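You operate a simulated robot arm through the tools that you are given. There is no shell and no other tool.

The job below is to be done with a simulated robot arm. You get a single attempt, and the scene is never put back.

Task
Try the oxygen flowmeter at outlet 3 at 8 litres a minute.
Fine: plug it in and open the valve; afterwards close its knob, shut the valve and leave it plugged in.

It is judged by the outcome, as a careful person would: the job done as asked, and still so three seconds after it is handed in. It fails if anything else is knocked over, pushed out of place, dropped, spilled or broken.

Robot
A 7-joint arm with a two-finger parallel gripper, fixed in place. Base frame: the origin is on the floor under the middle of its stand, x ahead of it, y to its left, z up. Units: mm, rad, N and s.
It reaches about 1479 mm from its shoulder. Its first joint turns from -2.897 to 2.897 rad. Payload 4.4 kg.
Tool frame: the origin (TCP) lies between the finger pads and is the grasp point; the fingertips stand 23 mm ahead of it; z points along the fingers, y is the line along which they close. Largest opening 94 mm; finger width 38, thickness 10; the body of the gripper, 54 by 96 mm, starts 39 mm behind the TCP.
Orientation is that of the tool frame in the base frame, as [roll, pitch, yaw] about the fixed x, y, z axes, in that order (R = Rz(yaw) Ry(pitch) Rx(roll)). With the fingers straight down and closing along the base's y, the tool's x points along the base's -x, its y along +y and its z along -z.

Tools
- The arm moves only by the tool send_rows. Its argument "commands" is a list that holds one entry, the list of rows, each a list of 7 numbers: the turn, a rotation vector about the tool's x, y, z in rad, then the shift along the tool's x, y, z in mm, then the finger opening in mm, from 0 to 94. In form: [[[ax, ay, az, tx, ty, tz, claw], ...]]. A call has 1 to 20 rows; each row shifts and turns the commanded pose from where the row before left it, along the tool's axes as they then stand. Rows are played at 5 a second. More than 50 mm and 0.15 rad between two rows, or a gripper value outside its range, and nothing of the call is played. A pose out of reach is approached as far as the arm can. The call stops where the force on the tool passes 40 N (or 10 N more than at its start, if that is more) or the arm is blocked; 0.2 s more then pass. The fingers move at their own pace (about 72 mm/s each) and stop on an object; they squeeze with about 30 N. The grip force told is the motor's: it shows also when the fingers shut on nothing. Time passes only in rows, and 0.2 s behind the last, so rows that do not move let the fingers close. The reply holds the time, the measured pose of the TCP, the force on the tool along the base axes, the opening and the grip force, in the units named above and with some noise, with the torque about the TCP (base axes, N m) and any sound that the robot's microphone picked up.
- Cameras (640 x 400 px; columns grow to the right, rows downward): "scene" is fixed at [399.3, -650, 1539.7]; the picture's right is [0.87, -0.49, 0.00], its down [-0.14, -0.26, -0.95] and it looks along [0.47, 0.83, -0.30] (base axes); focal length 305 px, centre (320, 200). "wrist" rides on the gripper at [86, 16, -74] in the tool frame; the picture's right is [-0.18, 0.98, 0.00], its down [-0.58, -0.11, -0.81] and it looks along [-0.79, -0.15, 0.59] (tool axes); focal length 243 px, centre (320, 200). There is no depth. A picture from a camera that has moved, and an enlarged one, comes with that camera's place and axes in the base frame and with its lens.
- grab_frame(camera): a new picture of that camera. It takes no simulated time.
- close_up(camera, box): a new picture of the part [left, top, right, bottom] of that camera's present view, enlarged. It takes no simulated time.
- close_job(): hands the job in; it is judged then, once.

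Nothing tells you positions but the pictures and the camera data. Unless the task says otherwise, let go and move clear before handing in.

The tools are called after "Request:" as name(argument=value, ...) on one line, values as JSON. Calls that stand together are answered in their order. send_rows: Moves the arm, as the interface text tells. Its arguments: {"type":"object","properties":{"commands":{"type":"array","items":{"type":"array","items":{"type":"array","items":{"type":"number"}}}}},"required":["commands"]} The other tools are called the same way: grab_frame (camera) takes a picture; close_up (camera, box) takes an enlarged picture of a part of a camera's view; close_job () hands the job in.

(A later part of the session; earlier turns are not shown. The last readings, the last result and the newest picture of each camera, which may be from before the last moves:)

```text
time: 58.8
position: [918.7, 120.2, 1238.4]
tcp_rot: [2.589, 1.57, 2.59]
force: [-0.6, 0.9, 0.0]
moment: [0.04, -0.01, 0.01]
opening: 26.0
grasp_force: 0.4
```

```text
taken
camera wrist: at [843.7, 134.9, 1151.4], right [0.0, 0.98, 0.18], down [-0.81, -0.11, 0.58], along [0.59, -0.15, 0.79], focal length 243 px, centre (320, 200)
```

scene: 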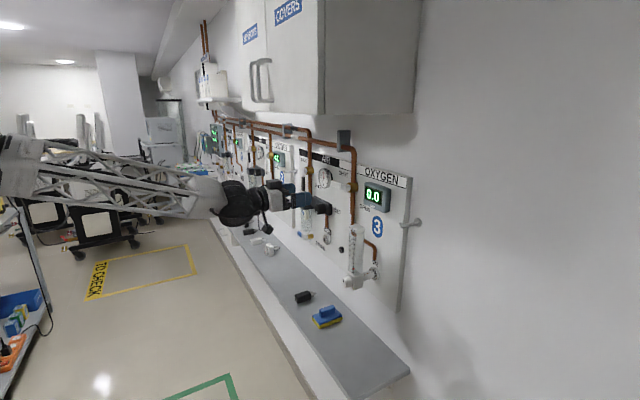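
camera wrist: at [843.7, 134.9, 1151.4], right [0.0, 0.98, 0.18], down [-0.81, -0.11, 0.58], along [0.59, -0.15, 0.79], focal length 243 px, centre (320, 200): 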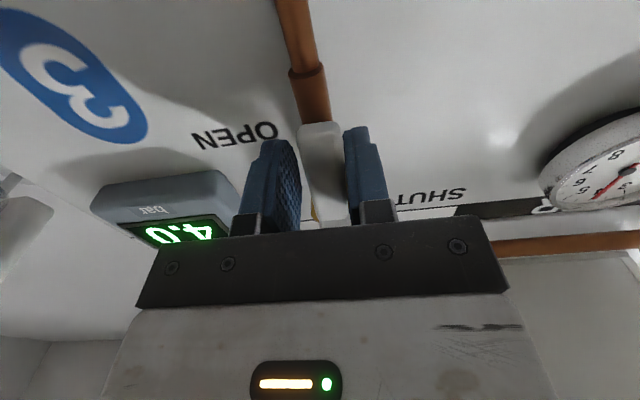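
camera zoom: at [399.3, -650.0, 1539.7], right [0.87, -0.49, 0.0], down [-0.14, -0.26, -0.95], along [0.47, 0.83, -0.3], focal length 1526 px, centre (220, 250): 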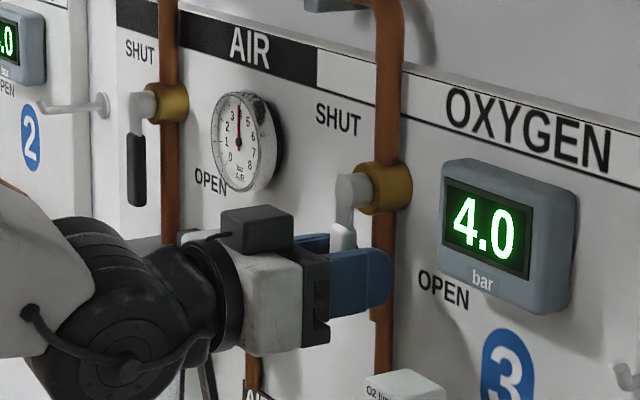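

The lever is nearly vertical and still leaning on the trailing finger. I'll push a few more millimetres to reach its full open stop.

Request:
send_rows(commands=[[[0, 0, -0.03, 0, -2.0, 0, 26], [0, 0, -0.03, 0, -2.0, 0, 26], [0, 0, 0, 0, 0, 0, 26]]])

Request:
grab_frame(camera="wrist")

```text
time: 59.6
position: [918.3, 115.1, 1237.6]
tcp_rot: [-1.586, 1.511, -1.583]
force: [-1.2, 6.2, 0.1]
moment: [0.13, 0.04, 0.05]
opening: 29.2
grasp_force: 3.0
```

```text
taken
camera wrist: at [844.0, 125.9, 1151.5], right [0.0, 0.99, 0.13], down [-0.81, -0.08, 0.59], along [0.59, -0.1, 0.8], focal length 243 px, centre (320, 200)
```

wrist: 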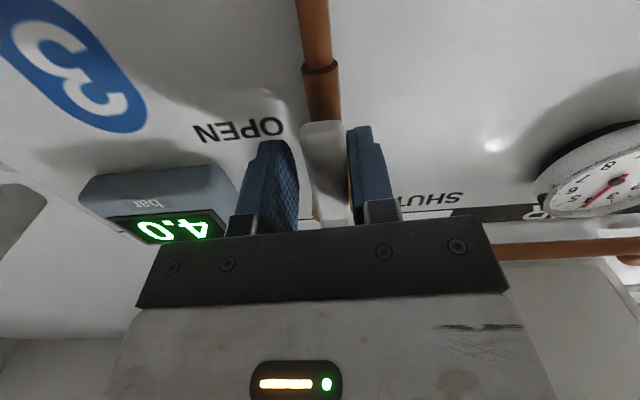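

The lever is at its stop: the finger was pushed back and 6 N showed. I'll re-centre, open, and withdraw from the handle.

Request:
send_rows(commands=[[[0, 0, 0.06, 0, 4, 0, 36], [0, 0, 0, 0, 0, 0, 36], [0, 0, 0, 0, 0, -20, 36], [0, 0, 0, 0, 0, -30, 36], [0, 0, 0, 0, 0, -40, 60], [0, 0, 0, 0, 0, -40, 60], [0, 0, 0, 0, 0, 0, 60]]])

Request:
close_up(camera="scene", box=[290, 150, 410, 300])

Request:
grab_frame(camera="scene")

Request:
grab_frame(camera="wrist")

```text
time: 61.2
position: [788.8, 119.0, 1238.0]
tcp_rot: [2.277, 1.567, 2.28]
force: [0.2, -0.1, 0.0]
moment: [0.02, 0.0, -0.01]
opening: 59.9
grasp_force: 0.1
```

```text
2.67 times, centred on (350, 225) of scene
camera zoom: at [399.3, -650.0, 1539.7], right [0.87, -0.49, 0.0], down [-0.14, -0.26, -0.95], along [0.47, 0.83, -0.3], focal length 814 px, centre (240, 133)
```

zoom: 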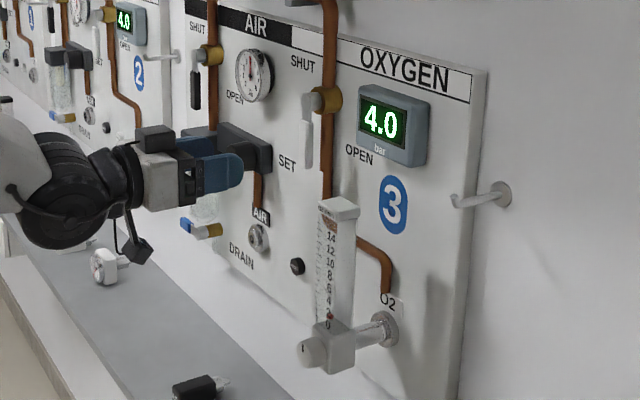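

```text
taken
```

scene: 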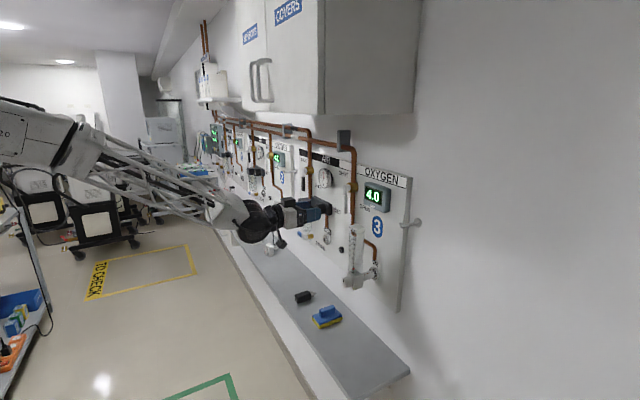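

```text
taken
camera wrist: at [714.6, 136.1, 1151.1], right [0.0, 0.98, 0.19], down [-0.81, -0.11, 0.58], along [0.59, -0.15, 0.79], focal length 243 px, centre (320, 200)
```

wrist: 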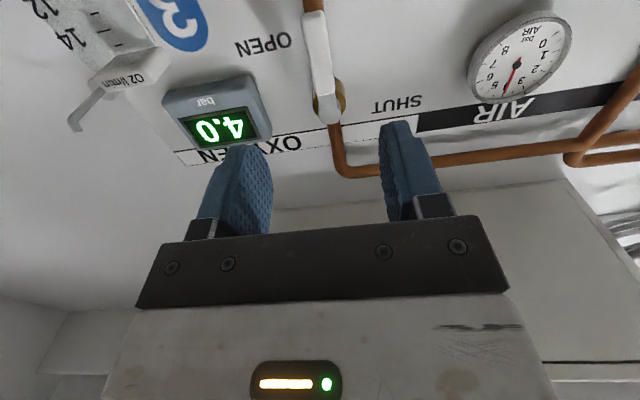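

The lever hangs straight down at OPEN with 4.0 bar, and the float is at 0. Next I'll go to the flowmeter knob, near [843, 0, 1040], with about a 20° pitch.

Request:
send_rows(commands=[[[0, 0, 0, 0, 0, -40, 70], [0, 0.12, 0, 0, 0, 0, 70], [0, 0.12, 0, 0, 0, 0, 70], [0, 0.11, 0, 0, 0, 0, 70], [0, 0, 0, 32, -19.8, 4.6, 70], [0, 0, 0, 32, -19.8, 4.6, 70], [0, 0, 0, 32, -19.8, 4.6, 70], [0, 0, 0, 32, -19.8, 4.6, 70], [0, 0, 0, 32, -19.8, 4.6, 70], [0, 0, 0, 32, -19.8, 4.6, 70], [0, 0, 0, 0, 0, 0, 70]]])

Request:
grab_frame(camera="wrist")

Request:
close_up(camera="scene", box=[290, 190, 410, 310])

```text
time: 63.6
position: [709.5, -1.1, 1047.2]
tcp_rot: [3.136, 1.219, 3.137]
force: [-0.3, 0.6, -0.8]
moment: [-0.03, -0.02, 0.04]
opening: 69.9
grasp_force: 0.0
```

```text
taken
camera wrist: at [610.0, 15.7, 991.7], right [0.06, 0.98, 0.17], down [-0.56, -0.11, 0.82], along [0.83, -0.15, 0.54], focal length 243 px, centre (320, 200)
```

wrist: 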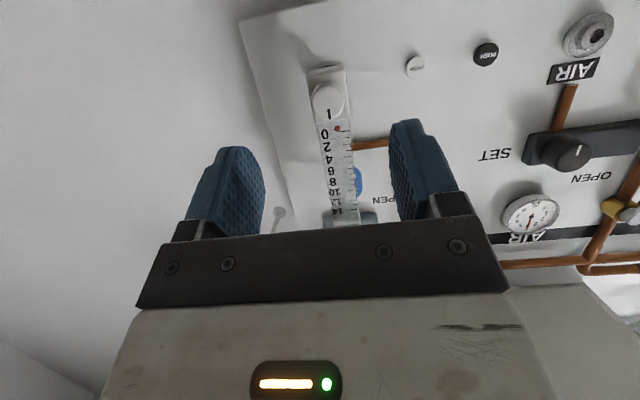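

```text
3.33 times, centred on (350, 250) of scene
camera zoom: at [399.3, -650.0, 1539.7], right [0.87, -0.49, 0.0], down [-0.14, -0.26, -0.95], along [0.47, 0.83, -0.3], focal length 1017 px, centre (220, 33)
```

zoom: 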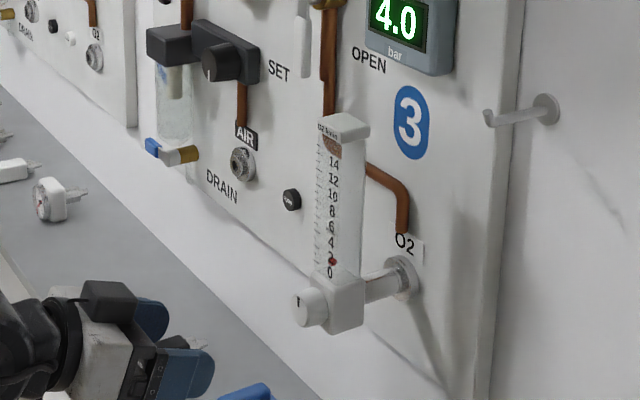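

Request:
close_up(camera="wrist", box=[270, 50, 390, 230])

Request:
close_up(camera="scene", box=[335, 255, 375, 295])

```text
2.22 times, centred on (330, 140) of wrist
camera zoom: at [610.0, 15.7, 991.7], right [0.06, 0.98, 0.17], down [-0.56, -0.11, 0.82], along [0.83, -0.15, 0.54], focal length 539 px, centre (298, 333)
```

zoom: 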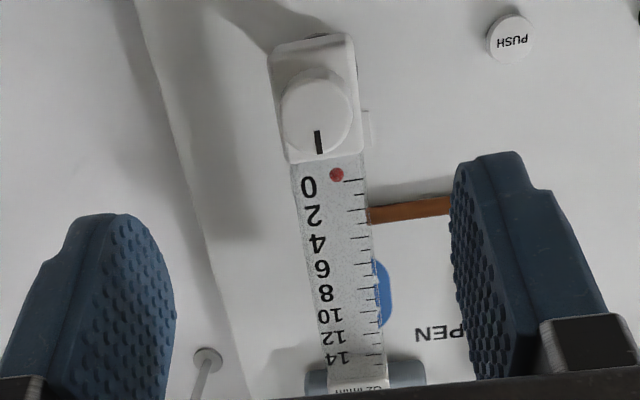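

```text
10.00 times, centred on (355, 275) of scene
camera zoom: at [399.3, -650.0, 1539.7], right [0.87, -0.49, 0.0], down [-0.14, -0.26, -0.95], along [0.47, 0.83, -0.3], focal length 3051 px, centre (-30, -550)
```

zoom: 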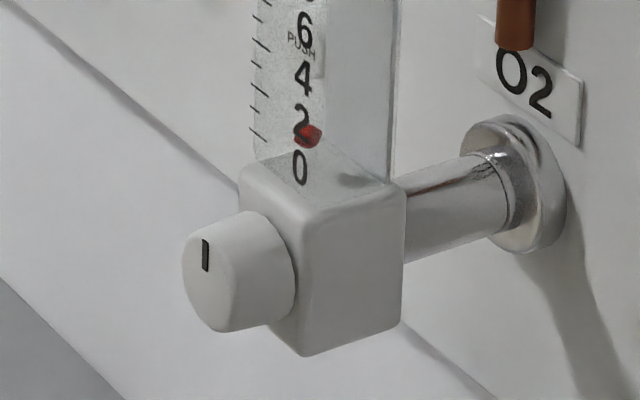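

The knob front is at about [842, 0, 1041] and the knob is about 34 mm across and 24 mm long. I'll pre-rotate the gripper by 0.6 rad about the knob axis to gain turning range, then approach.

Request:
send_rows(commands=[[[-0.0517, 0, 0.1408, 0, 0, 0, 70], [-0.0517, 0, 0.1408, 0, 0, 0, 70], [-0.0517, 0, 0.1408, 0, 0, 0, 70], [-0.0517, 0, 0.1408, 0, 0, 0, 70], [0, 0, 0, -12.9, -1.35, 43.2, 70], [0, 0, 0, -12.9, -1.35, 43.2, 70], [0, 0, 0, 0, 0, 0, 70]]])

Request:
grab_frame(camera="wrist")

Request:
close_up(camera="scene", box=[310, 220, 400, 310])

```text
time: 65.2
position: [800.2, 2.1, 1041.9]
tcp_rot: [2.036, 0.885, 2.145]
force: [-0.6, -0.5, -0.4]
moment: [0.0, -0.03, 0.01]
opening: 69.9
grasp_force: 0.0
```

```text
taken
camera wrist: at [700.9, 45.6, 1005.6], right [0.06, 0.71, 0.7], down [-0.56, -0.56, 0.62], along [0.83, -0.43, 0.36], focal length 243 px, centre (320, 200)
```

wrist: 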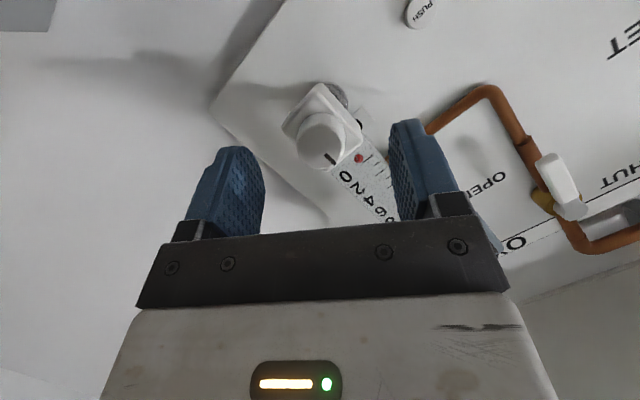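

```text
4.44 times, centred on (355, 265) of scene
camera zoom: at [399.3, -650.0, 1539.7], right [0.87, -0.49, 0.0], down [-0.14, -0.26, -0.95], along [0.47, 0.83, -0.3], focal length 1356 px, centre (164, -89)
```

zoom: 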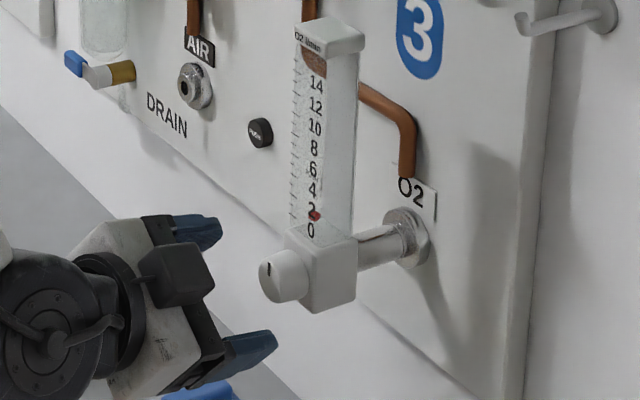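

The knob is nearly centred between the fingers. I'll nudge about 2 mm sideways and move forward to bring the pads alongside it.

Request:
send_rows(commands=[[[0, 0, 0, -5.8, -1, 15.5, 70], [0, 0, 0, -5.8, -1, 15.5, 70], [0, 0, 0, 0, 0, 0, 70]]])

Request:
grab_frame(camera="wrist")

Request:
close_up(camera="scene", box=[325, 240, 385, 300])

```text
time: 66.0
position: [832.6, -0.4, 1042.1]
tcp_rot: [2.036, 0.885, 2.147]
force: [0.7, 0.5, 0.0]
moment: [-0.01, -0.02, 0.0]
opening: 70.1
grasp_force: 0.1
```

```text
taken
camera wrist: at [732.0, 43.8, 1004.6], right [0.06, 0.71, 0.7], down [-0.56, -0.56, 0.62], along [0.83, -0.43, 0.36], focal length 243 px, centre (320, 200)
```

wrist: 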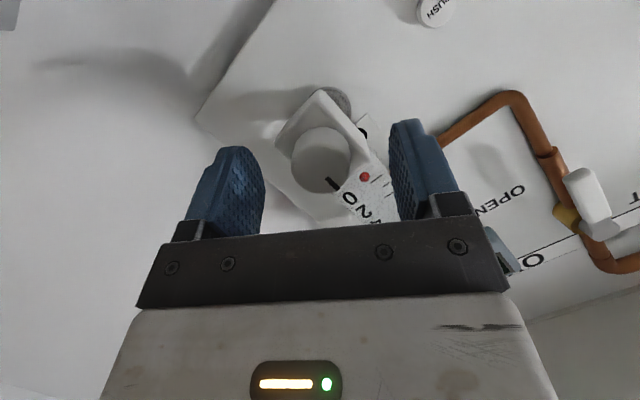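

```text
6.67 times, centred on (355, 270) of scene
camera zoom: at [399.3, -650.0, 1539.7], right [0.87, -0.49, 0.0], down [-0.14, -0.26, -0.95], along [0.47, 0.83, -0.3], focal length 2034 px, centre (87, -267)
```

zoom: 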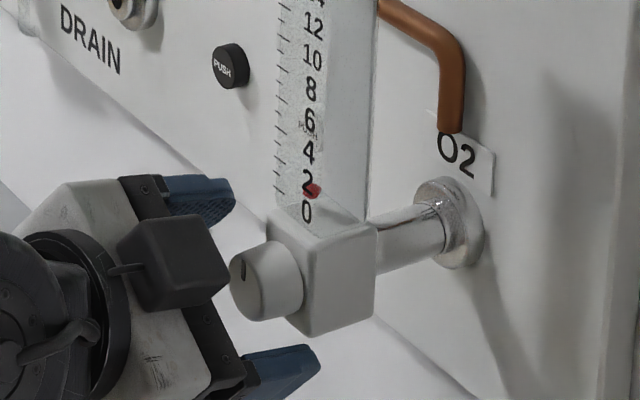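

The knob is between the pads. I'll close gently on it.

Request:
send_rows(commands=[[[0, 0, 0, 0, 0, 0, 50], [0, 0, 0, 0, 0, 0, 42], [0, 0, 0, 0, 0, 0, 36], [0, 0, 0, 0, 0, 0, 28], [0, 0, 0, 0, 0, 0, 28]]])

Request:
grab_frame(camera="wrist")

Request:
close_up(camera="scene", box=[325, 240, 385, 300])

```text
time: 67.2
position: [831.5, -0.9, 1041.8]
tcp_rot: [2.037, 0.884, 2.146]
force: [0.5, -6.1, 0.5]
moment: [-0.04, 0.09, -0.21]
opening: 29.9
grasp_force: 29.8
```

```text
taken
camera wrist: at [731.8, 43.6, 1004.4], right [0.06, 0.71, 0.7], down [-0.56, -0.56, 0.62], along [0.83, -0.43, 0.36], focal length 243 px, centre (320, 200)
```

wrist: 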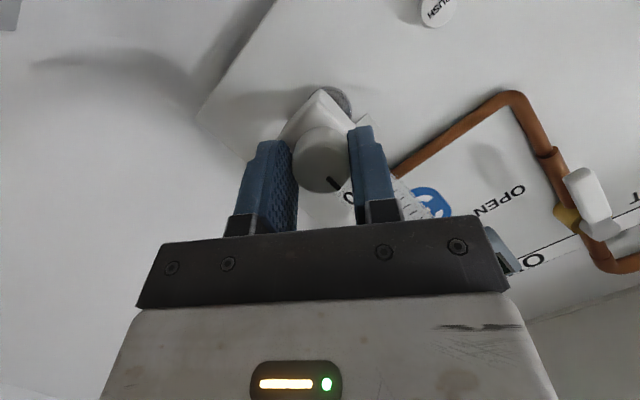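

```text
6.67 times, centred on (355, 270) of scene
camera zoom: at [399.3, -650.0, 1539.7], right [0.87, -0.49, 0.0], down [-0.14, -0.26, -0.95], along [0.47, 0.83, -0.3], focal length 2034 px, centre (87, -267)
```

zoom: 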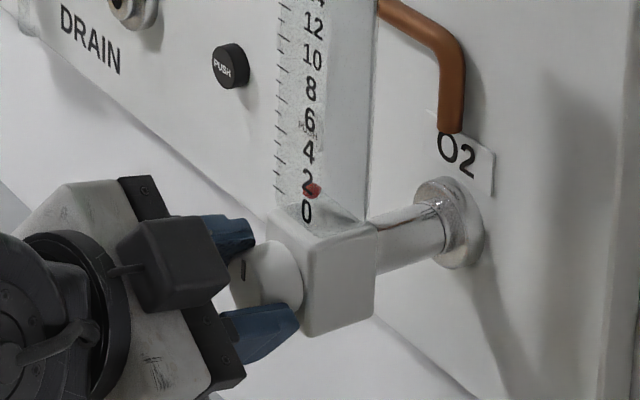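

The knob is gripped at 29.9 mm with only a small side load. I'll turn it a little counter-clockwise, seen from the front, which is the usual opening direction, and watch the float.

Request:
send_rows(commands=[[[0.0345, 0, -0.0939, 0, 0, 0, 28], [0.0345, 0, -0.0939, 0, 0, 0, 28], [0, 0, 0, 0, 0, 0, 28]]])

Request:
close_up(camera="scene", box=[325, 220, 385, 300])

Request:
grab_frame(camera="wrist")

```text
time: 68.0
position: [831.6, -1.1, 1041.3]
tcp_rot: [2.255, 1.042, 2.327]
force: [-1.5, -6.2, -0.2]
moment: [0.25, 0.15, -0.17]
opening: 30.2
grasp_force: 29.8
```

```text
5.00 times, centred on (355, 260) of scene
camera zoom: at [399.3, -650.0, 1539.7], right [0.87, -0.49, 0.0], down [-0.14, -0.26, -0.95], along [0.47, 0.83, -0.3], focal length 1526 px, centre (145, -100)
```

zoom: 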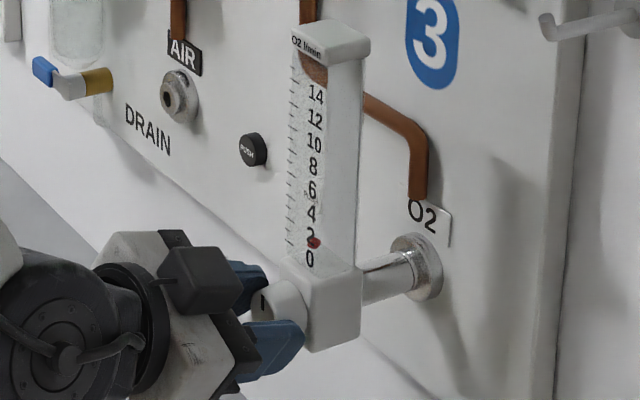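

```text
taken
camera wrist: at [731.6, 35.7, 996.1], right [0.06, 0.84, 0.54], down [-0.56, -0.42, 0.72], along [0.83, -0.35, 0.44], focal length 243 px, centre (320, 200)
```

wrist: 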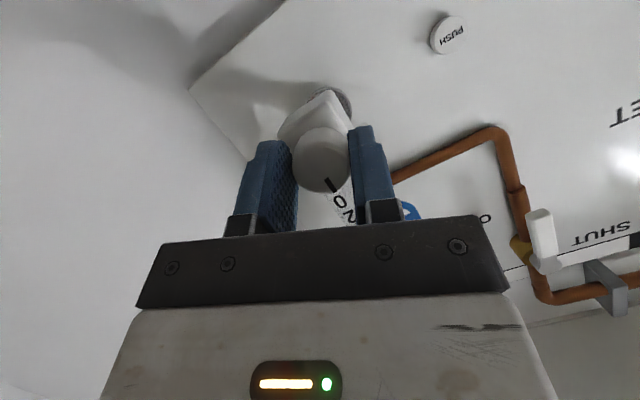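

Request:
close_up(camera="wrist", box=[270, 110, 370, 210])

Request:
close_up(camera="scene", box=[335, 255, 375, 295])

```text
4.00 times, centred on (320, 160) of wrist
camera zoom: at [731.6, 35.7, 996.1], right [0.06, 0.84, 0.54], down [-0.56, -0.42, 0.72], along [0.83, -0.35, 0.44], focal length 970 px, centre (320, 360)
```

zoom: 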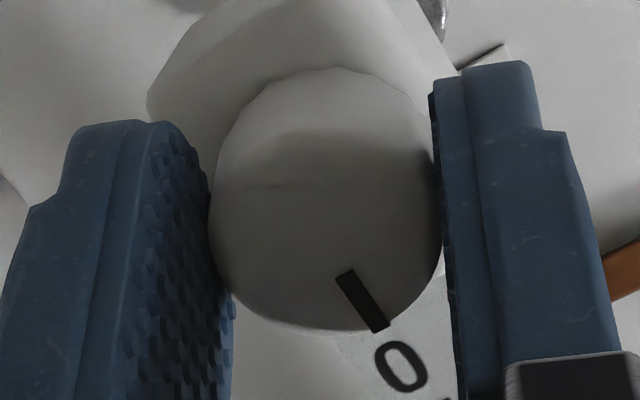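

```text
10.00 times, centred on (355, 275) of scene
camera zoom: at [399.3, -650.0, 1539.7], right [0.87, -0.49, 0.0], down [-0.14, -0.26, -0.95], along [0.47, 0.83, -0.3], focal length 3051 px, centre (-30, -550)
```

zoom: 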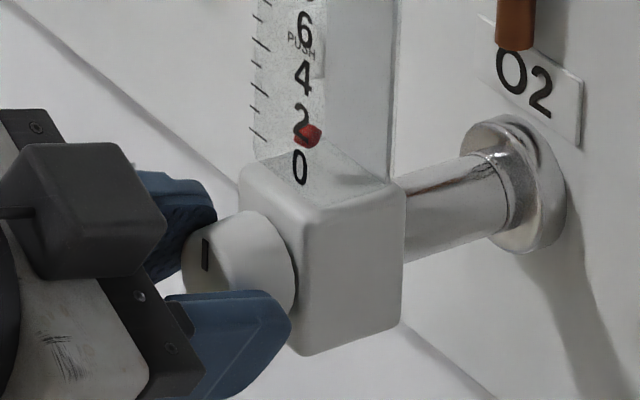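

The mark hasn't moved and the resisting torque is 0.25 N·m, so the pads slipped or the knob is against a stop. I'll try a bit further in the same direction.

Request:
send_rows(commands=[[[0.0345, 0, -0.0939, 0, 0, 0, 28], [0.0345, 0, -0.0939, 0, 0, 0, 28], [0, 0, 0, 0, 0, 0, 28]]])

Request:
close_up(camera="wrist", box=[270, 110, 370, 210])

Request:
close_up(camera="scene", box=[335, 235, 375, 295])

```text
time: 68.8
position: [831.5, -0.2, 1042.0]
tcp_rot: [2.608, 1.168, 2.643]
force: [4.1, -6.2, -0.8]
moment: [0.22, 0.08, -0.18]
opening: 30.0
grasp_force: 30.4
```

```text
4.00 times, centred on (320, 160) of wrist
camera zoom: at [732.1, 26.3, 989.9], right [0.06, 0.93, 0.37], down [-0.56, -0.27, 0.78], along [0.83, -0.25, 0.5], focal length 970 px, centre (320, 360)
```

zoom: 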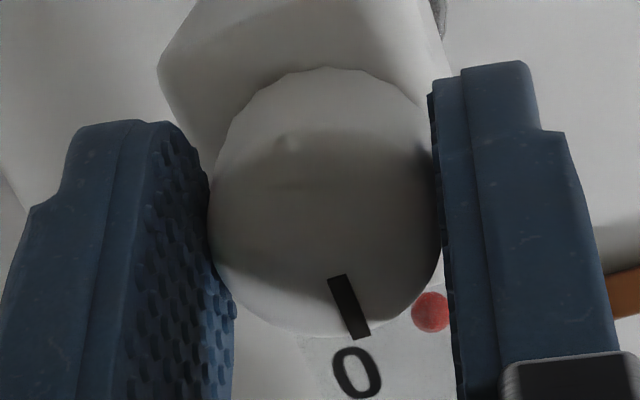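

```text
6.67 times, centred on (355, 265) of scene
camera zoom: at [399.3, -650.0, 1539.7], right [0.87, -0.49, 0.0], down [-0.14, -0.26, -0.95], along [0.47, 0.83, -0.3], focal length 2034 px, centre (87, -233)
```

zoom: 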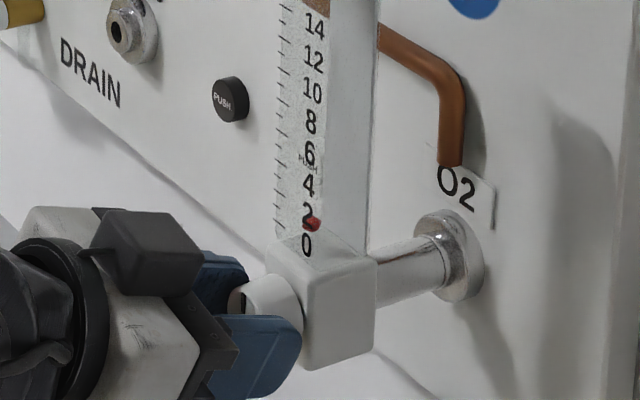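

The mark has begun to lag behind the gripper, so the pads are partly slipping. I'll command a tighter close and continue turning.

Request:
send_rows(commands=[[[0.0345, 0, -0.0939, 0, 0, 0, 0], [0.0345, 0, -0.0939, 0, 0, 0, 0], [0.0345, 0, -0.0939, 0, 0, 0, 0], [0, 0, 0, 0, 0, 0, 0]]])

Request:
close_up(camera="wrist", box=[270, 110, 370, 210])

Request:
close_up(camera="scene", box=[335, 235, 375, 295])

```text
time: 69.8
position: [831.9, 0.8, 1042.0]
tcp_rot: [-2.861, 1.207, -2.877]
force: [-4.4, -13.3, -0.2]
moment: [0.11, -0.07, -0.33]
opening: 30.2
grasp_force: 29.6
```

```text
4.00 times, centred on (320, 160) of wrist
camera zoom: at [731.8, 10.4, 984.4], right [0.06, 1.0, 0.07], down [-0.56, -0.03, 0.83], along [0.83, -0.09, 0.55], focal length 970 px, centre (320, 360)
```

zoom: 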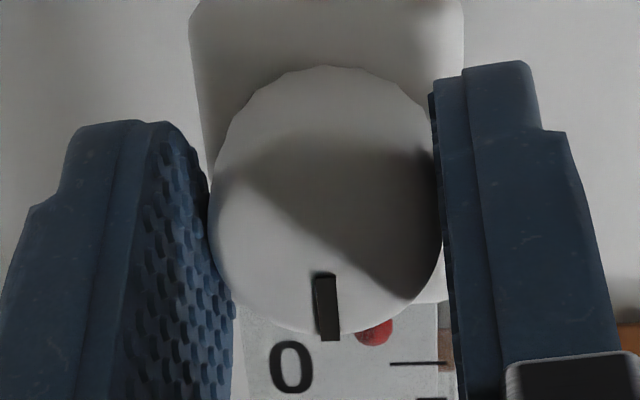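

```text
6.67 times, centred on (355, 265) of scene
camera zoom: at [399.3, -650.0, 1539.7], right [0.87, -0.49, 0.0], down [-0.14, -0.26, -0.95], along [0.47, 0.83, -0.3], focal length 2034 px, centre (87, -233)
```

zoom: 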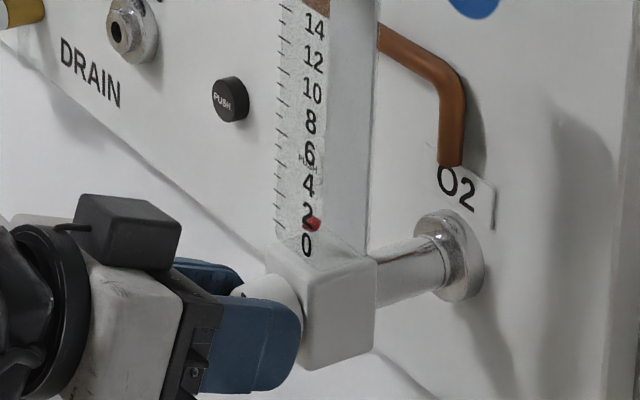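

The knob followed only about a third of the gripper's turn. I'll trim the side load and turn more slowly, since the knob may be damped.

Request:
send_rows(commands=[[[0, 0, 0, 0, -0.25, 0, 0], [0.0104, 0, -0.0282, 0, 0, 0, 0], [0.0104, 0, -0.0282, 0, 0, 0, 0], [0.0104, 0, -0.0282, 0, 0, 0, 0], [0.0104, 0, -0.0282, 0, 0, 0, 0], [0.0104, 0, -0.0282, 0, 0, 0, 0], [0.0104, 0, -0.0282, 0, 0, 0, 0], [0.0104, 0, -0.0282, 0, 0, 0, 0], [0.0104, 0, -0.0282, 0, 0, 0, 0], [0.0104, 0, -0.0282, 0, 0, 0, 0], [0.0104, 0, -0.0282, 0, 0, 0, 0], [0, 0, 0, 0, 0, 0, 0]]])

Request:
close_up(camera="wrist", box=[270, 110, 370, 210])

Request:
close_up(camera="scene", box=[335, 235, 375, 295])

```text
time: 72.4
position: [831.9, 0.4, 1041.6]
tcp_rot: [-2.251, 1.042, -2.325]
force: [-11.3, 23.3, 3.6]
moment: [0.25, -0.1, 0.59]
opening: 30.4
grasp_force: 30.2
```

```text
4.00 times, centred on (320, 160) of wrist
camera zoom: at [732.3, -6.9, 983.6], right [0.06, 0.97, -0.22], down [-0.56, 0.22, 0.8], along [0.83, 0.07, 0.56], focal length 970 px, centre (320, 360)
```

zoom: 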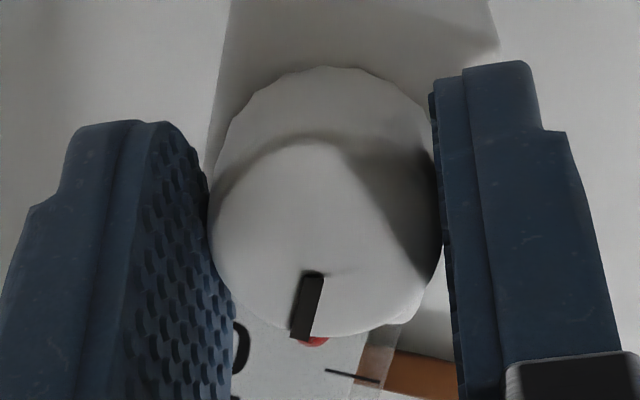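

```text
6.67 times, centred on (355, 265) of scene
camera zoom: at [399.3, -650.0, 1539.7], right [0.87, -0.49, 0.0], down [-0.14, -0.26, -0.95], along [0.47, 0.83, -0.3], focal length 2034 px, centre (87, -233)
```

zoom: 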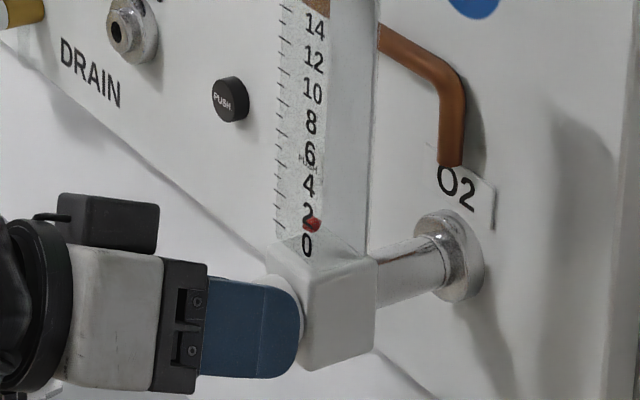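

The mark is still vertical, so the knob isn't turning that way. It looks like it's against its stop with the pads slipping. I'll try turning the other way, clockwise from the front.

Request:
send_rows(commands=[[[0, 0, 0, 0, 0.3, 0, 0], [-0.0173, 0, 0.047, 0, 0, 0, 0], [-0.0173, 0, 0.047, 0, 0, 0, 0], [-0.0173, 0, 0.047, 0, 0, 0, 0], [-0.0173, 0, 0.047, 0, 0, 0, 0], [-0.0173, 0, 0.047, 0, 0, 0, 0], [-0.0173, 0, 0.047, 0, 0, 0, 0], [0, 0, 0, 0, 0, 0, 0]]])

Request:
close_up(camera="wrist", box=[270, 110, 370, 210])

Request:
close_up(camera="scene", box=[335, 235, 375, 295])

```text
time: 74.2
position: [830.6, -0.2, 1039.9]
tcp_rot: [-2.859, 1.207, -2.878]
force: [13.2, 9.4, -6.5]
moment: [0.02, 0.33, 0.19]
opening: 30.1
grasp_force: 29.9
```

```text
4.00 times, centred on (320, 160) of wrist
camera zoom: at [731.6, 10.1, 983.3], right [0.06, 1.0, 0.07], down [-0.56, -0.03, 0.83], along [0.83, -0.09, 0.55], focal length 970 px, centre (320, 360)
```

zoom: 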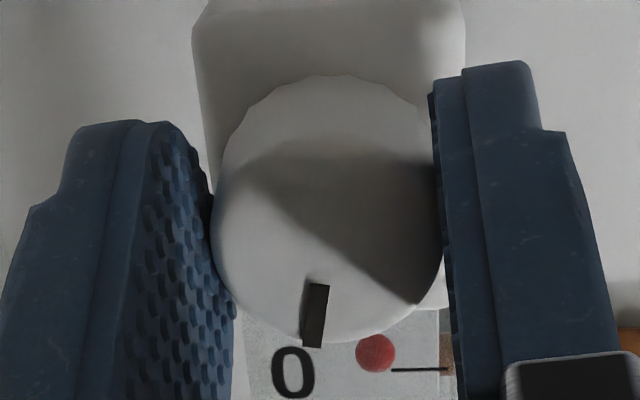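

```text
6.67 times, centred on (355, 265) of scene
camera zoom: at [399.3, -650.0, 1539.7], right [0.87, -0.49, 0.0], down [-0.14, -0.26, -0.95], along [0.47, 0.83, -0.3], focal length 2034 px, centre (87, -233)
```

zoom: 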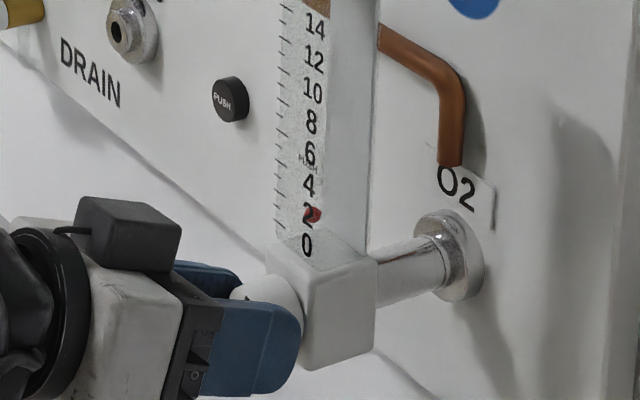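

Clockwise works: the mark turned and the float rose by about half a litre. I'll continue clockwise in measured steps.

Request:
send_rows(commands=[[[-0.0173, 0, 0.047, 0, 0, 0, 0], [-0.0173, 0, 0.047, 0, 0, 0, 0], [-0.0173, 0, 0.047, 0, 0, 0, 0], [-0.0173, 0, 0.047, 0, 0, 0, 0], [-0.0173, 0, 0.047, 0, 0, 0, 0], [-0.0173, 0, 0.047, 0, 0, 0, 0], [-0.0173, 0, 0.047, 0, 0, 0, 0], [-0.0173, 0, 0.047, 0, 0, 0, 0], [0, 0, 0, 0, 0, 0, 0]]])

Request:
close_up(camera="wrist", box=[270, 110, 370, 210])

Request:
close_up(camera="scene", box=[335, 235, 375, 295])

```text
time: 76.2
position: [832.1, -0.8, 1041.3]
tcp_rot: [2.411, 1.11, 2.464]
force: [-15.2, 5.4, -3.7]
moment: [0.01, 0.19, 0.19]
opening: 30.1
grasp_force: 30.3
```

```text
4.00 times, centred on (320, 160) of wrist
camera zoom: at [731.5, 31.1, 992.2], right [0.06, 0.89, 0.46], down [-0.56, -0.35, 0.75], along [0.83, -0.3, 0.47], focal length 970 px, centre (320, 360)
```

zoom: 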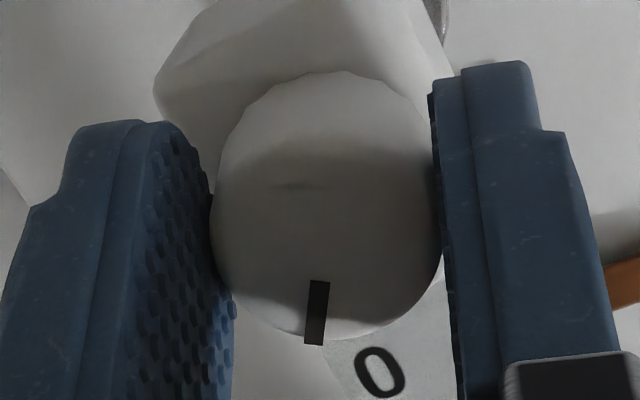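

```text
6.67 times, centred on (355, 265) of scene
camera zoom: at [399.3, -650.0, 1539.7], right [0.87, -0.49, 0.0], down [-0.14, -0.26, -0.95], along [0.47, 0.83, -0.3], focal length 2034 px, centre (87, -233)
```

zoom: 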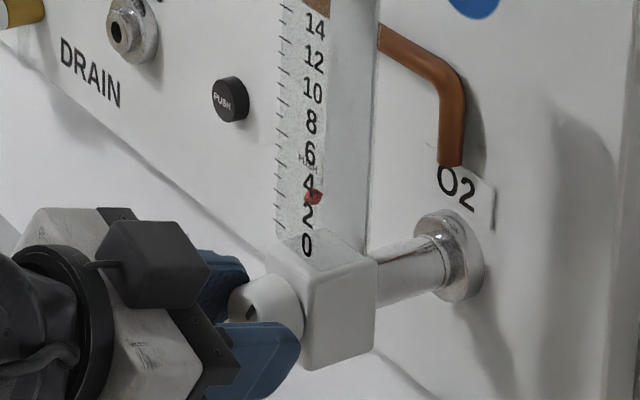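

The knob turns with the gripper without slipping and the float is at roughly 1.7 L/min, about 2.7 L/min per radian. I'll keep turning, then ratchet back for another stroke.

Request:
send_rows(commands=[[[-0.0173, 0, 0.047, 0, 0, 0, 0], [-0.0173, 0, 0.047, 0, 0, 0, 0], [-0.0173, 0, 0.047, 0, 0, 0, 0], [-0.0173, 0, 0.047, 0, 0, 0, 0], [-0.0173, 0, 0.047, 0, 0, 0, 0], [-0.0173, 0, 0.047, 0, 0, 0, 0], [-0.0173, 0, 0.047, 0, 0, 0, 0], [-0.0173, 0, 0.047, 0, 0, 0, 0], [0, 0, 0, 0, 0, 0, 0]]])

Request:
close_up(camera="wrist", box=[270, 110, 370, 210])

Request:
close_up(camera="scene", box=[335, 235, 375, 295])

```text
time: 78.2
position: [831.0, -0.3, 1040.1]
tcp_rot: [1.959, 0.799, 2.09]
force: [-17.2, -26.2, -10.3]
moment: [-0.04, 0.27, -0.85]
opening: 29.9
grasp_force: 30.4
```

```text
4.00 times, centred on (320, 160) of wrist
camera zoom: at [732.1, 47.5, 1008.6], right [0.06, 0.64, 0.77], down [-0.56, -0.61, 0.56], along [0.83, -0.46, 0.32], focal length 970 px, centre (320, 360)
```

zoom: 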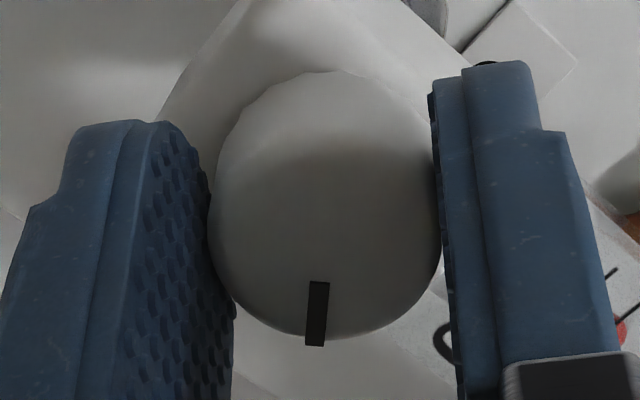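

```text
6.67 times, centred on (355, 265) of scene
camera zoom: at [399.3, -650.0, 1539.7], right [0.87, -0.49, 0.0], down [-0.14, -0.26, -0.95], along [0.47, 0.83, -0.3], focal length 2034 px, centre (87, -233)
```

zoom: 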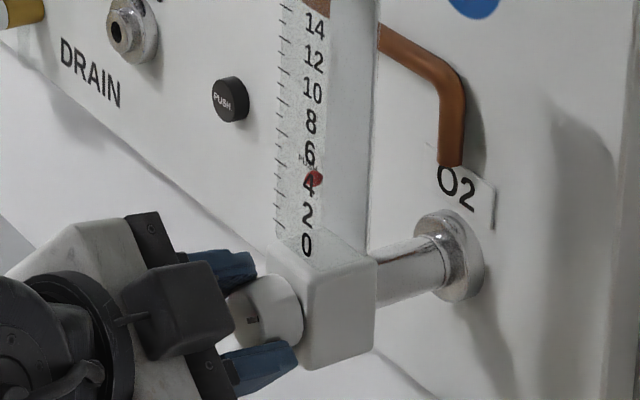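

The float reads about 3 L/min, and the knob follows cleanly. The side load is building up, so I'll open, rotate the gripper back 1.5 rad with the fingers clear, and regrip.

Request:
send_rows(commands=[[[0, 0, 0, 0, 0, 0, 40], [0, 0, 0, 0, 0, 0, 56], [0, 0, 0, 0, 0, 0, 56]]])

Request:
close_up(camera="scene", box=[335, 235, 375, 295])

Request:
close_up(camera="wrist", box=[250, 90, 410, 230])

```text
time: 79.0
position: [831.6, 0.9, 1041.7]
tcp_rot: [1.959, 0.802, 2.086]
force: [-0.4, 0.2, -0.7]
moment: [-0.01, 0.03, -0.01]
opening: 56.2
grasp_force: 0.0
```

```text
6.67 times, centred on (355, 265) of scene
camera zoom: at [399.3, -650.0, 1539.7], right [0.87, -0.49, 0.0], down [-0.14, -0.26, -0.95], along [0.47, 0.83, -0.3], focal length 2034 px, centre (87, -233)
```

zoom: 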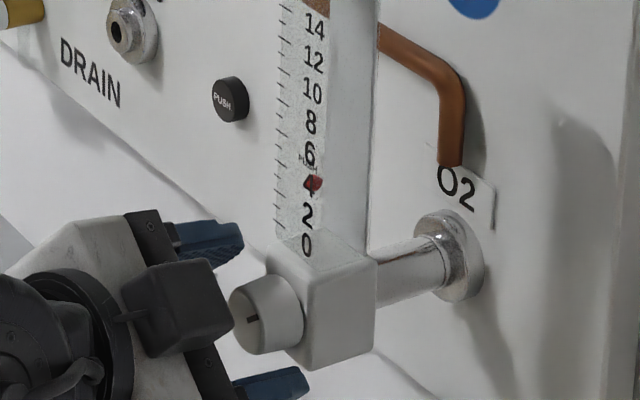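

```text
2.86 times, centred on (330, 160) of wrist
camera zoom: at [732.3, 48.3, 1009.1], right [0.06, 0.64, 0.77], down [-0.56, -0.61, 0.56], along [0.83, -0.46, 0.32], focal length 693 px, centre (291, 314)
```

zoom: 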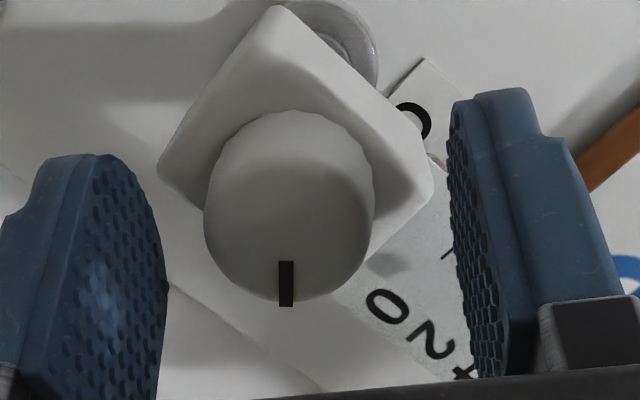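

Request:
send_rows(commands=[[[0, 0, 0, 0.35, -0.96, 0.13, 56], [0.0517, 0, -0.1408, 0, 0, 0, 56], [0.0517, 0, -0.1408, 0, 0, 0, 56], [0.0517, 0, -0.1408, 0, 0, 0, 56], [0.0517, 0, -0.1408, 0, 0, 0, 56], [0.0517, 0, -0.1408, 0, 0, 0, 56], [0.0517, 0, -0.1408, 0, 0, 0, 56], [0.0517, 0, -0.1408, 0, 0, 0, 56], [0.0517, 0, -0.1408, 0, 0, 0, 56], [0.0517, 0, -0.1408, 0, 0, 0, 56], [0.0517, 0, -0.1408, 0, 0, 0, 56], [0, 0, 0, 0, 0, 0, 56]]])

Request:
close_up(camera="scene", box=[335, 235, 375, 295])

Request:
close_up(camera="wrist", box=[250, 90, 410, 230])

```text
time: 81.6
position: [831.4, -0.1, 1039.9]
tcp_rot: [-1.891, 0.712, -2.041]
force: [0.8, -0.4, 0.4]
moment: [0.0, 0.01, -0.03]
opening: 56.0
grasp_force: 0.0
```

```text
6.67 times, centred on (355, 265) of scene
camera zoom: at [399.3, -650.0, 1539.7], right [0.87, -0.49, 0.0], down [-0.14, -0.26, -0.95], along [0.47, 0.83, -0.3], focal length 2034 px, centre (87, -233)
```

zoom: 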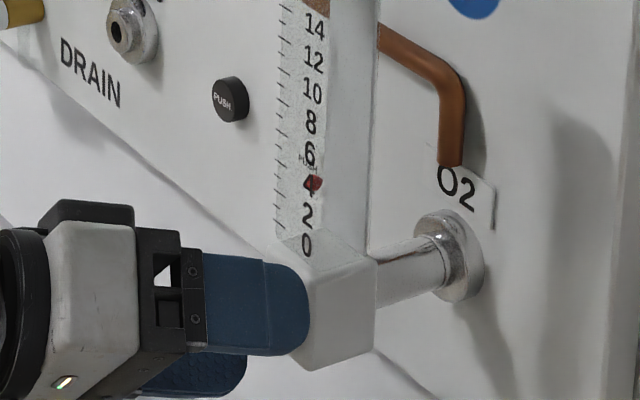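

```text
2.86 times, centred on (330, 160) of wrist
camera zoom: at [731.9, -30.0, 988.9], right [0.06, 0.81, -0.59], down [-0.56, 0.52, 0.65], along [0.83, 0.28, 0.48], focal length 693 px, centre (291, 314)
```

zoom: 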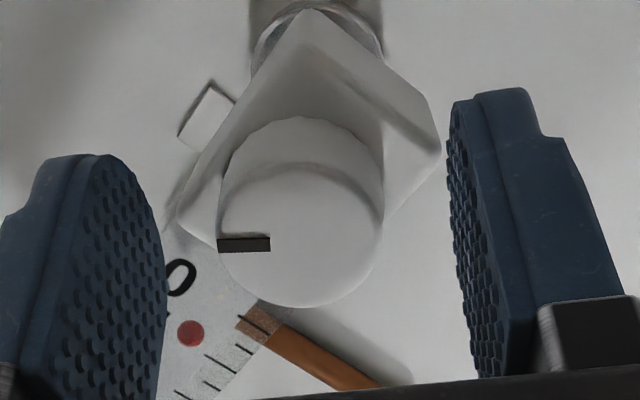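

The gripper is back at the start of a stroke, with the knob still at its setting (float about 2.6). I'll trim 1.2 mm sideways, regrip, and check loads.

Request:
send_rows(commands=[[[0, 0, 0, 0, 1.2, 0, 56], [0, 0, 0, 0, 0, 0, 40], [0, 0, 0, 0, 0, 0, 30], [0, 0, 0, 0, 0, 0, 0], [0, 0, 0, 0, 0, 0, 0]]])

Request:
close_up(camera="wrist", box=[270, 110, 370, 210])

```text
time: 82.8
position: [833.8, -0.2, 1038.8]
tcp_rot: [-1.892, 0.714, -2.042]
force: [-1.9, -7.4, 5.7]
moment: [-0.02, -0.08, -0.26]
opening: 30.4
grasp_force: 30.1
```

```text
4.00 times, centred on (320, 160) of wrist
camera zoom: at [732.1, -29.5, 988.8], right [0.06, 0.81, -0.58], down [-0.56, 0.51, 0.65], along [0.83, 0.28, 0.48], focal length 970 px, centre (320, 360)
```

zoom: 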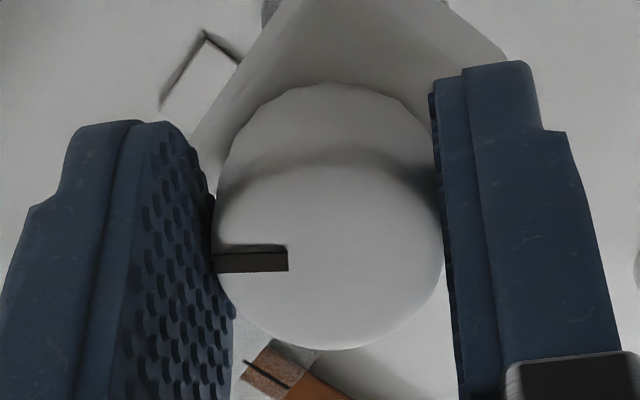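

Request:
send_rows(commands=[[[-0.0173, 0, 0.047, 0, -0.1, 0, 0], [-0.0173, 0, 0.047, 0, 0, 0, 0], [-0.0173, 0, 0.047, 0, 0, 0, 0], [-0.0173, 0, 0.047, 0, 0, 0, 0], [-0.0173, 0, 0.047, 0, 0, 0, 0], [-0.0173, 0, 0.047, 0, 0, 0, 0], [-0.0173, 0, 0.047, 0, 0, 0, 0], [-0.0173, 0, 0.047, 0, 0, 0, 0], [-0.0173, 0, 0.047, 0, 0, 0, 0], [-0.0173, 0, 0.047, 0, 0, 0, 0], [-0.0173, 0, 0.047, 0, 0, 0, 0], [-0.0173, 0, 0.047, 0, 0, 0, 0], [-0.0173, 0, 0.047, 0, 0, 0, 0], [-0.0173, 0, 0.047, 0, 0, 0, 0], [0, 0, 0, 0, 0, 0, 0]]])

Request:
close_up(camera="wrist", box=[270, 110, 370, 210])

Request:
close_up(camera="scene", box=[335, 235, 375, 295])

```text
time: 86.0
position: [831.9, -0.1, 1039.5]
tcp_rot: [-2.86, 1.205, -2.877]
force: [16.6, -14.5, -0.5]
moment: [0.0, 0.18, -0.29]
opening: 30.2
grasp_force: 30.0
```

```text
4.00 times, centred on (320, 160) of wrist
camera zoom: at [731.7, 10.2, 982.4], right [0.06, 1.0, 0.08], down [-0.56, -0.03, 0.83], along [0.83, -0.09, 0.55], focal length 970 px, centre (320, 360)
```

zoom: 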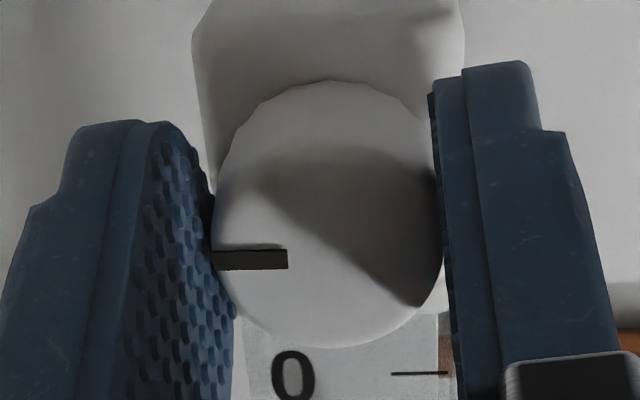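

```text
6.67 times, centred on (355, 265) of scene
camera zoom: at [399.3, -650.0, 1539.7], right [0.87, -0.49, 0.0], down [-0.14, -0.26, -0.95], along [0.47, 0.83, -0.3], focal length 2034 px, centre (87, -233)
```

zoom: 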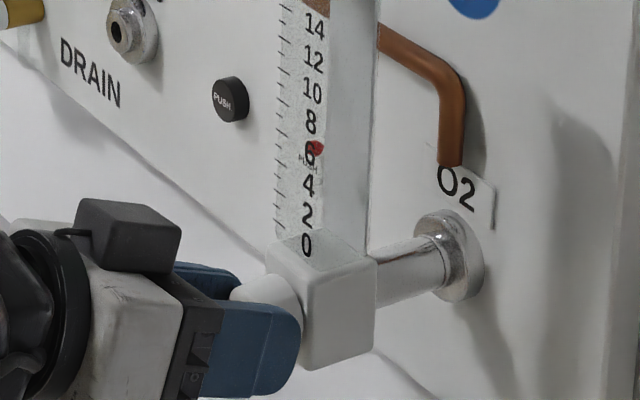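

The float is now at about 5 L/min, allowing for parallax. I'll continue turning with small load trims.

Request:
send_rows(commands=[[[0, 0, 0, -0.1, -0.25, 0.25, 0], [-0.0173, 0, 0.047, 0, 0, 0, 0], [-0.0173, 0, 0.047, 0, 0, 0, 0], [-0.0173, 0, 0.047, 0, 0, 0, 0], [-0.0173, 0, 0.047, 0, 0, 0, 0], [-0.0173, 0, 0.047, 0, 0, 0, 0], [-0.0173, 0, 0.047, 0, 0, 0, 0], [-0.0173, 0, 0.047, 0, 0, 0, 0], [-0.0173, 0, 0.047, 0, 0, 0, 0], [-0.0173, 0, 0.047, 0, 0, 0, 0], [-0.0173, 0, 0.047, 0, 0, 0, 0], [-0.0173, 0, 0.047, 0, 0, 0, 0], [-0.0173, 0, 0.047, 0, 0, 0, 0], [0, 0, 0, 0, 0, 0, 0]]])

Request:
close_up(camera="wrist", box=[270, 110, 370, 210])

Request:
close_up(camera="scene", box=[335, 215, 375, 275])

```text
time: 89.0
position: [831.9, 0.6, 1039.3]
tcp_rot: [2.13, 0.967, 2.224]
force: [-20.1, -2.3, 6.9]
moment: [0.0, -0.06, 0.02]
opening: 30.2
grasp_force: 29.8
```

```text
4.00 times, centred on (320, 160) of wrist
camera zoom: at [732.3, 40.7, 998.0], right [0.06, 0.78, 0.62], down [-0.56, -0.49, 0.67], along [0.83, -0.39, 0.4], focal length 970 px, centre (320, 360)
```

zoom: 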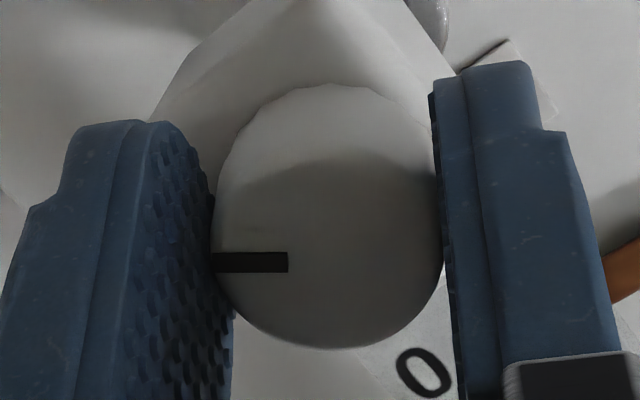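

```text
6.67 times, centred on (355, 245) of scene
camera zoom: at [399.3, -650.0, 1539.7], right [0.87, -0.49, 0.0], down [-0.14, -0.26, -0.95], along [0.47, 0.83, -0.3], focal length 2034 px, centre (87, -100)
```

zoom: 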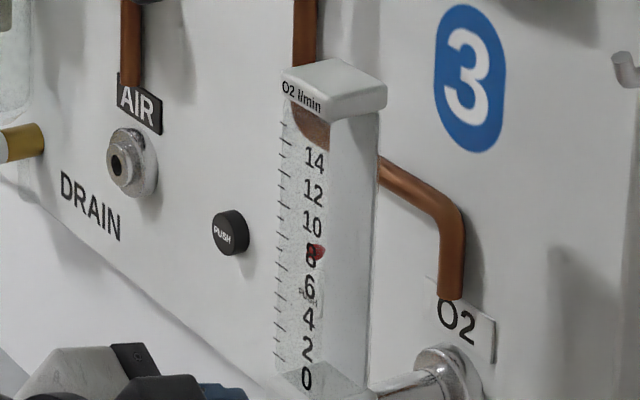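

The float is at about 6.8 L/min by projection. About 0.4 rad more is needed, so I'll go on carefully.

Request:
send_rows(commands=[[[0, 0, 0, 0.1, 0, -0.25, 0], [-0.0173, 0, 0.047, 0, 0, 0, 0], [-0.0173, 0, 0.047, 0, 0, 0, 0], [-0.0173, 0, 0.047, 0, 0, 0, 0], [-0.0173, 0, 0.047, 0, 0, 0, 0], [-0.0173, 0, 0.047, 0, 0, 0, 0], [-0.0173, 0, 0.047, 0, 0, 0, 0], [0, 0, 0, 0, 0, 0, 0], [0, 0, 0, 0, 0, 0, 0]]])

Request:
close_up(camera="wrist", box=[270, 110, 370, 210])

Request:
close_up(camera="scene", box=[335, 215, 375, 275])

```text
time: 91.0
position: [833.1, 0.7, 1039.5]
tcp_rot: [1.892, 0.713, 2.043]
force: [15.0, 10.7, 1.0]
moment: [0.02, -0.04, 0.22]
opening: 30.0
grasp_force: 30.5
```

```text
4.00 times, centred on (320, 160) of wrist
camera zoom: at [731.9, 50.7, 1012.3], right [0.06, 0.56, 0.83], down [-0.56, -0.67, 0.49], along [0.83, -0.49, 0.27], focal length 970 px, centre (320, 360)
```

zoom: 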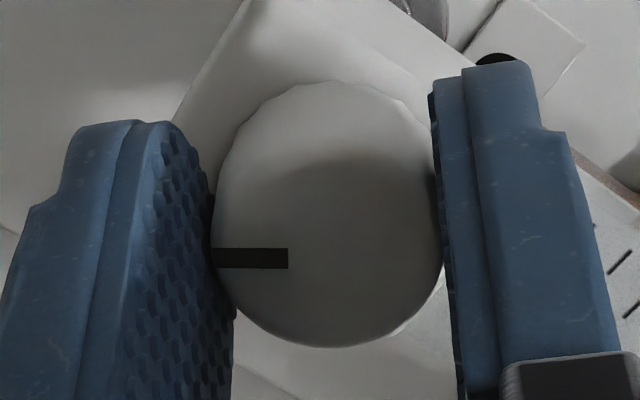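

```text
6.67 times, centred on (355, 245) of scene
camera zoom: at [399.3, -650.0, 1539.7], right [0.87, -0.49, 0.0], down [-0.14, -0.26, -0.95], along [0.47, 0.83, -0.3], focal length 2034 px, centre (87, -100)
```

zoom: 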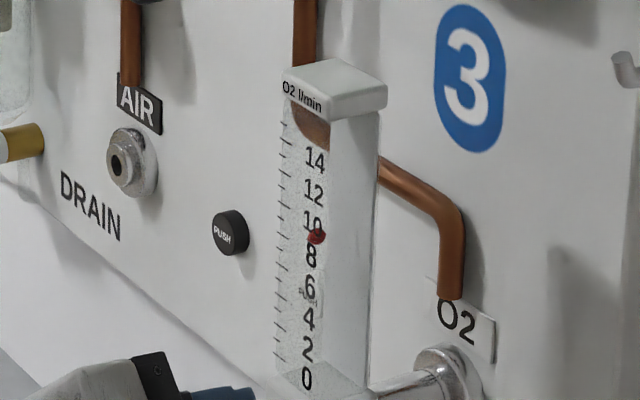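

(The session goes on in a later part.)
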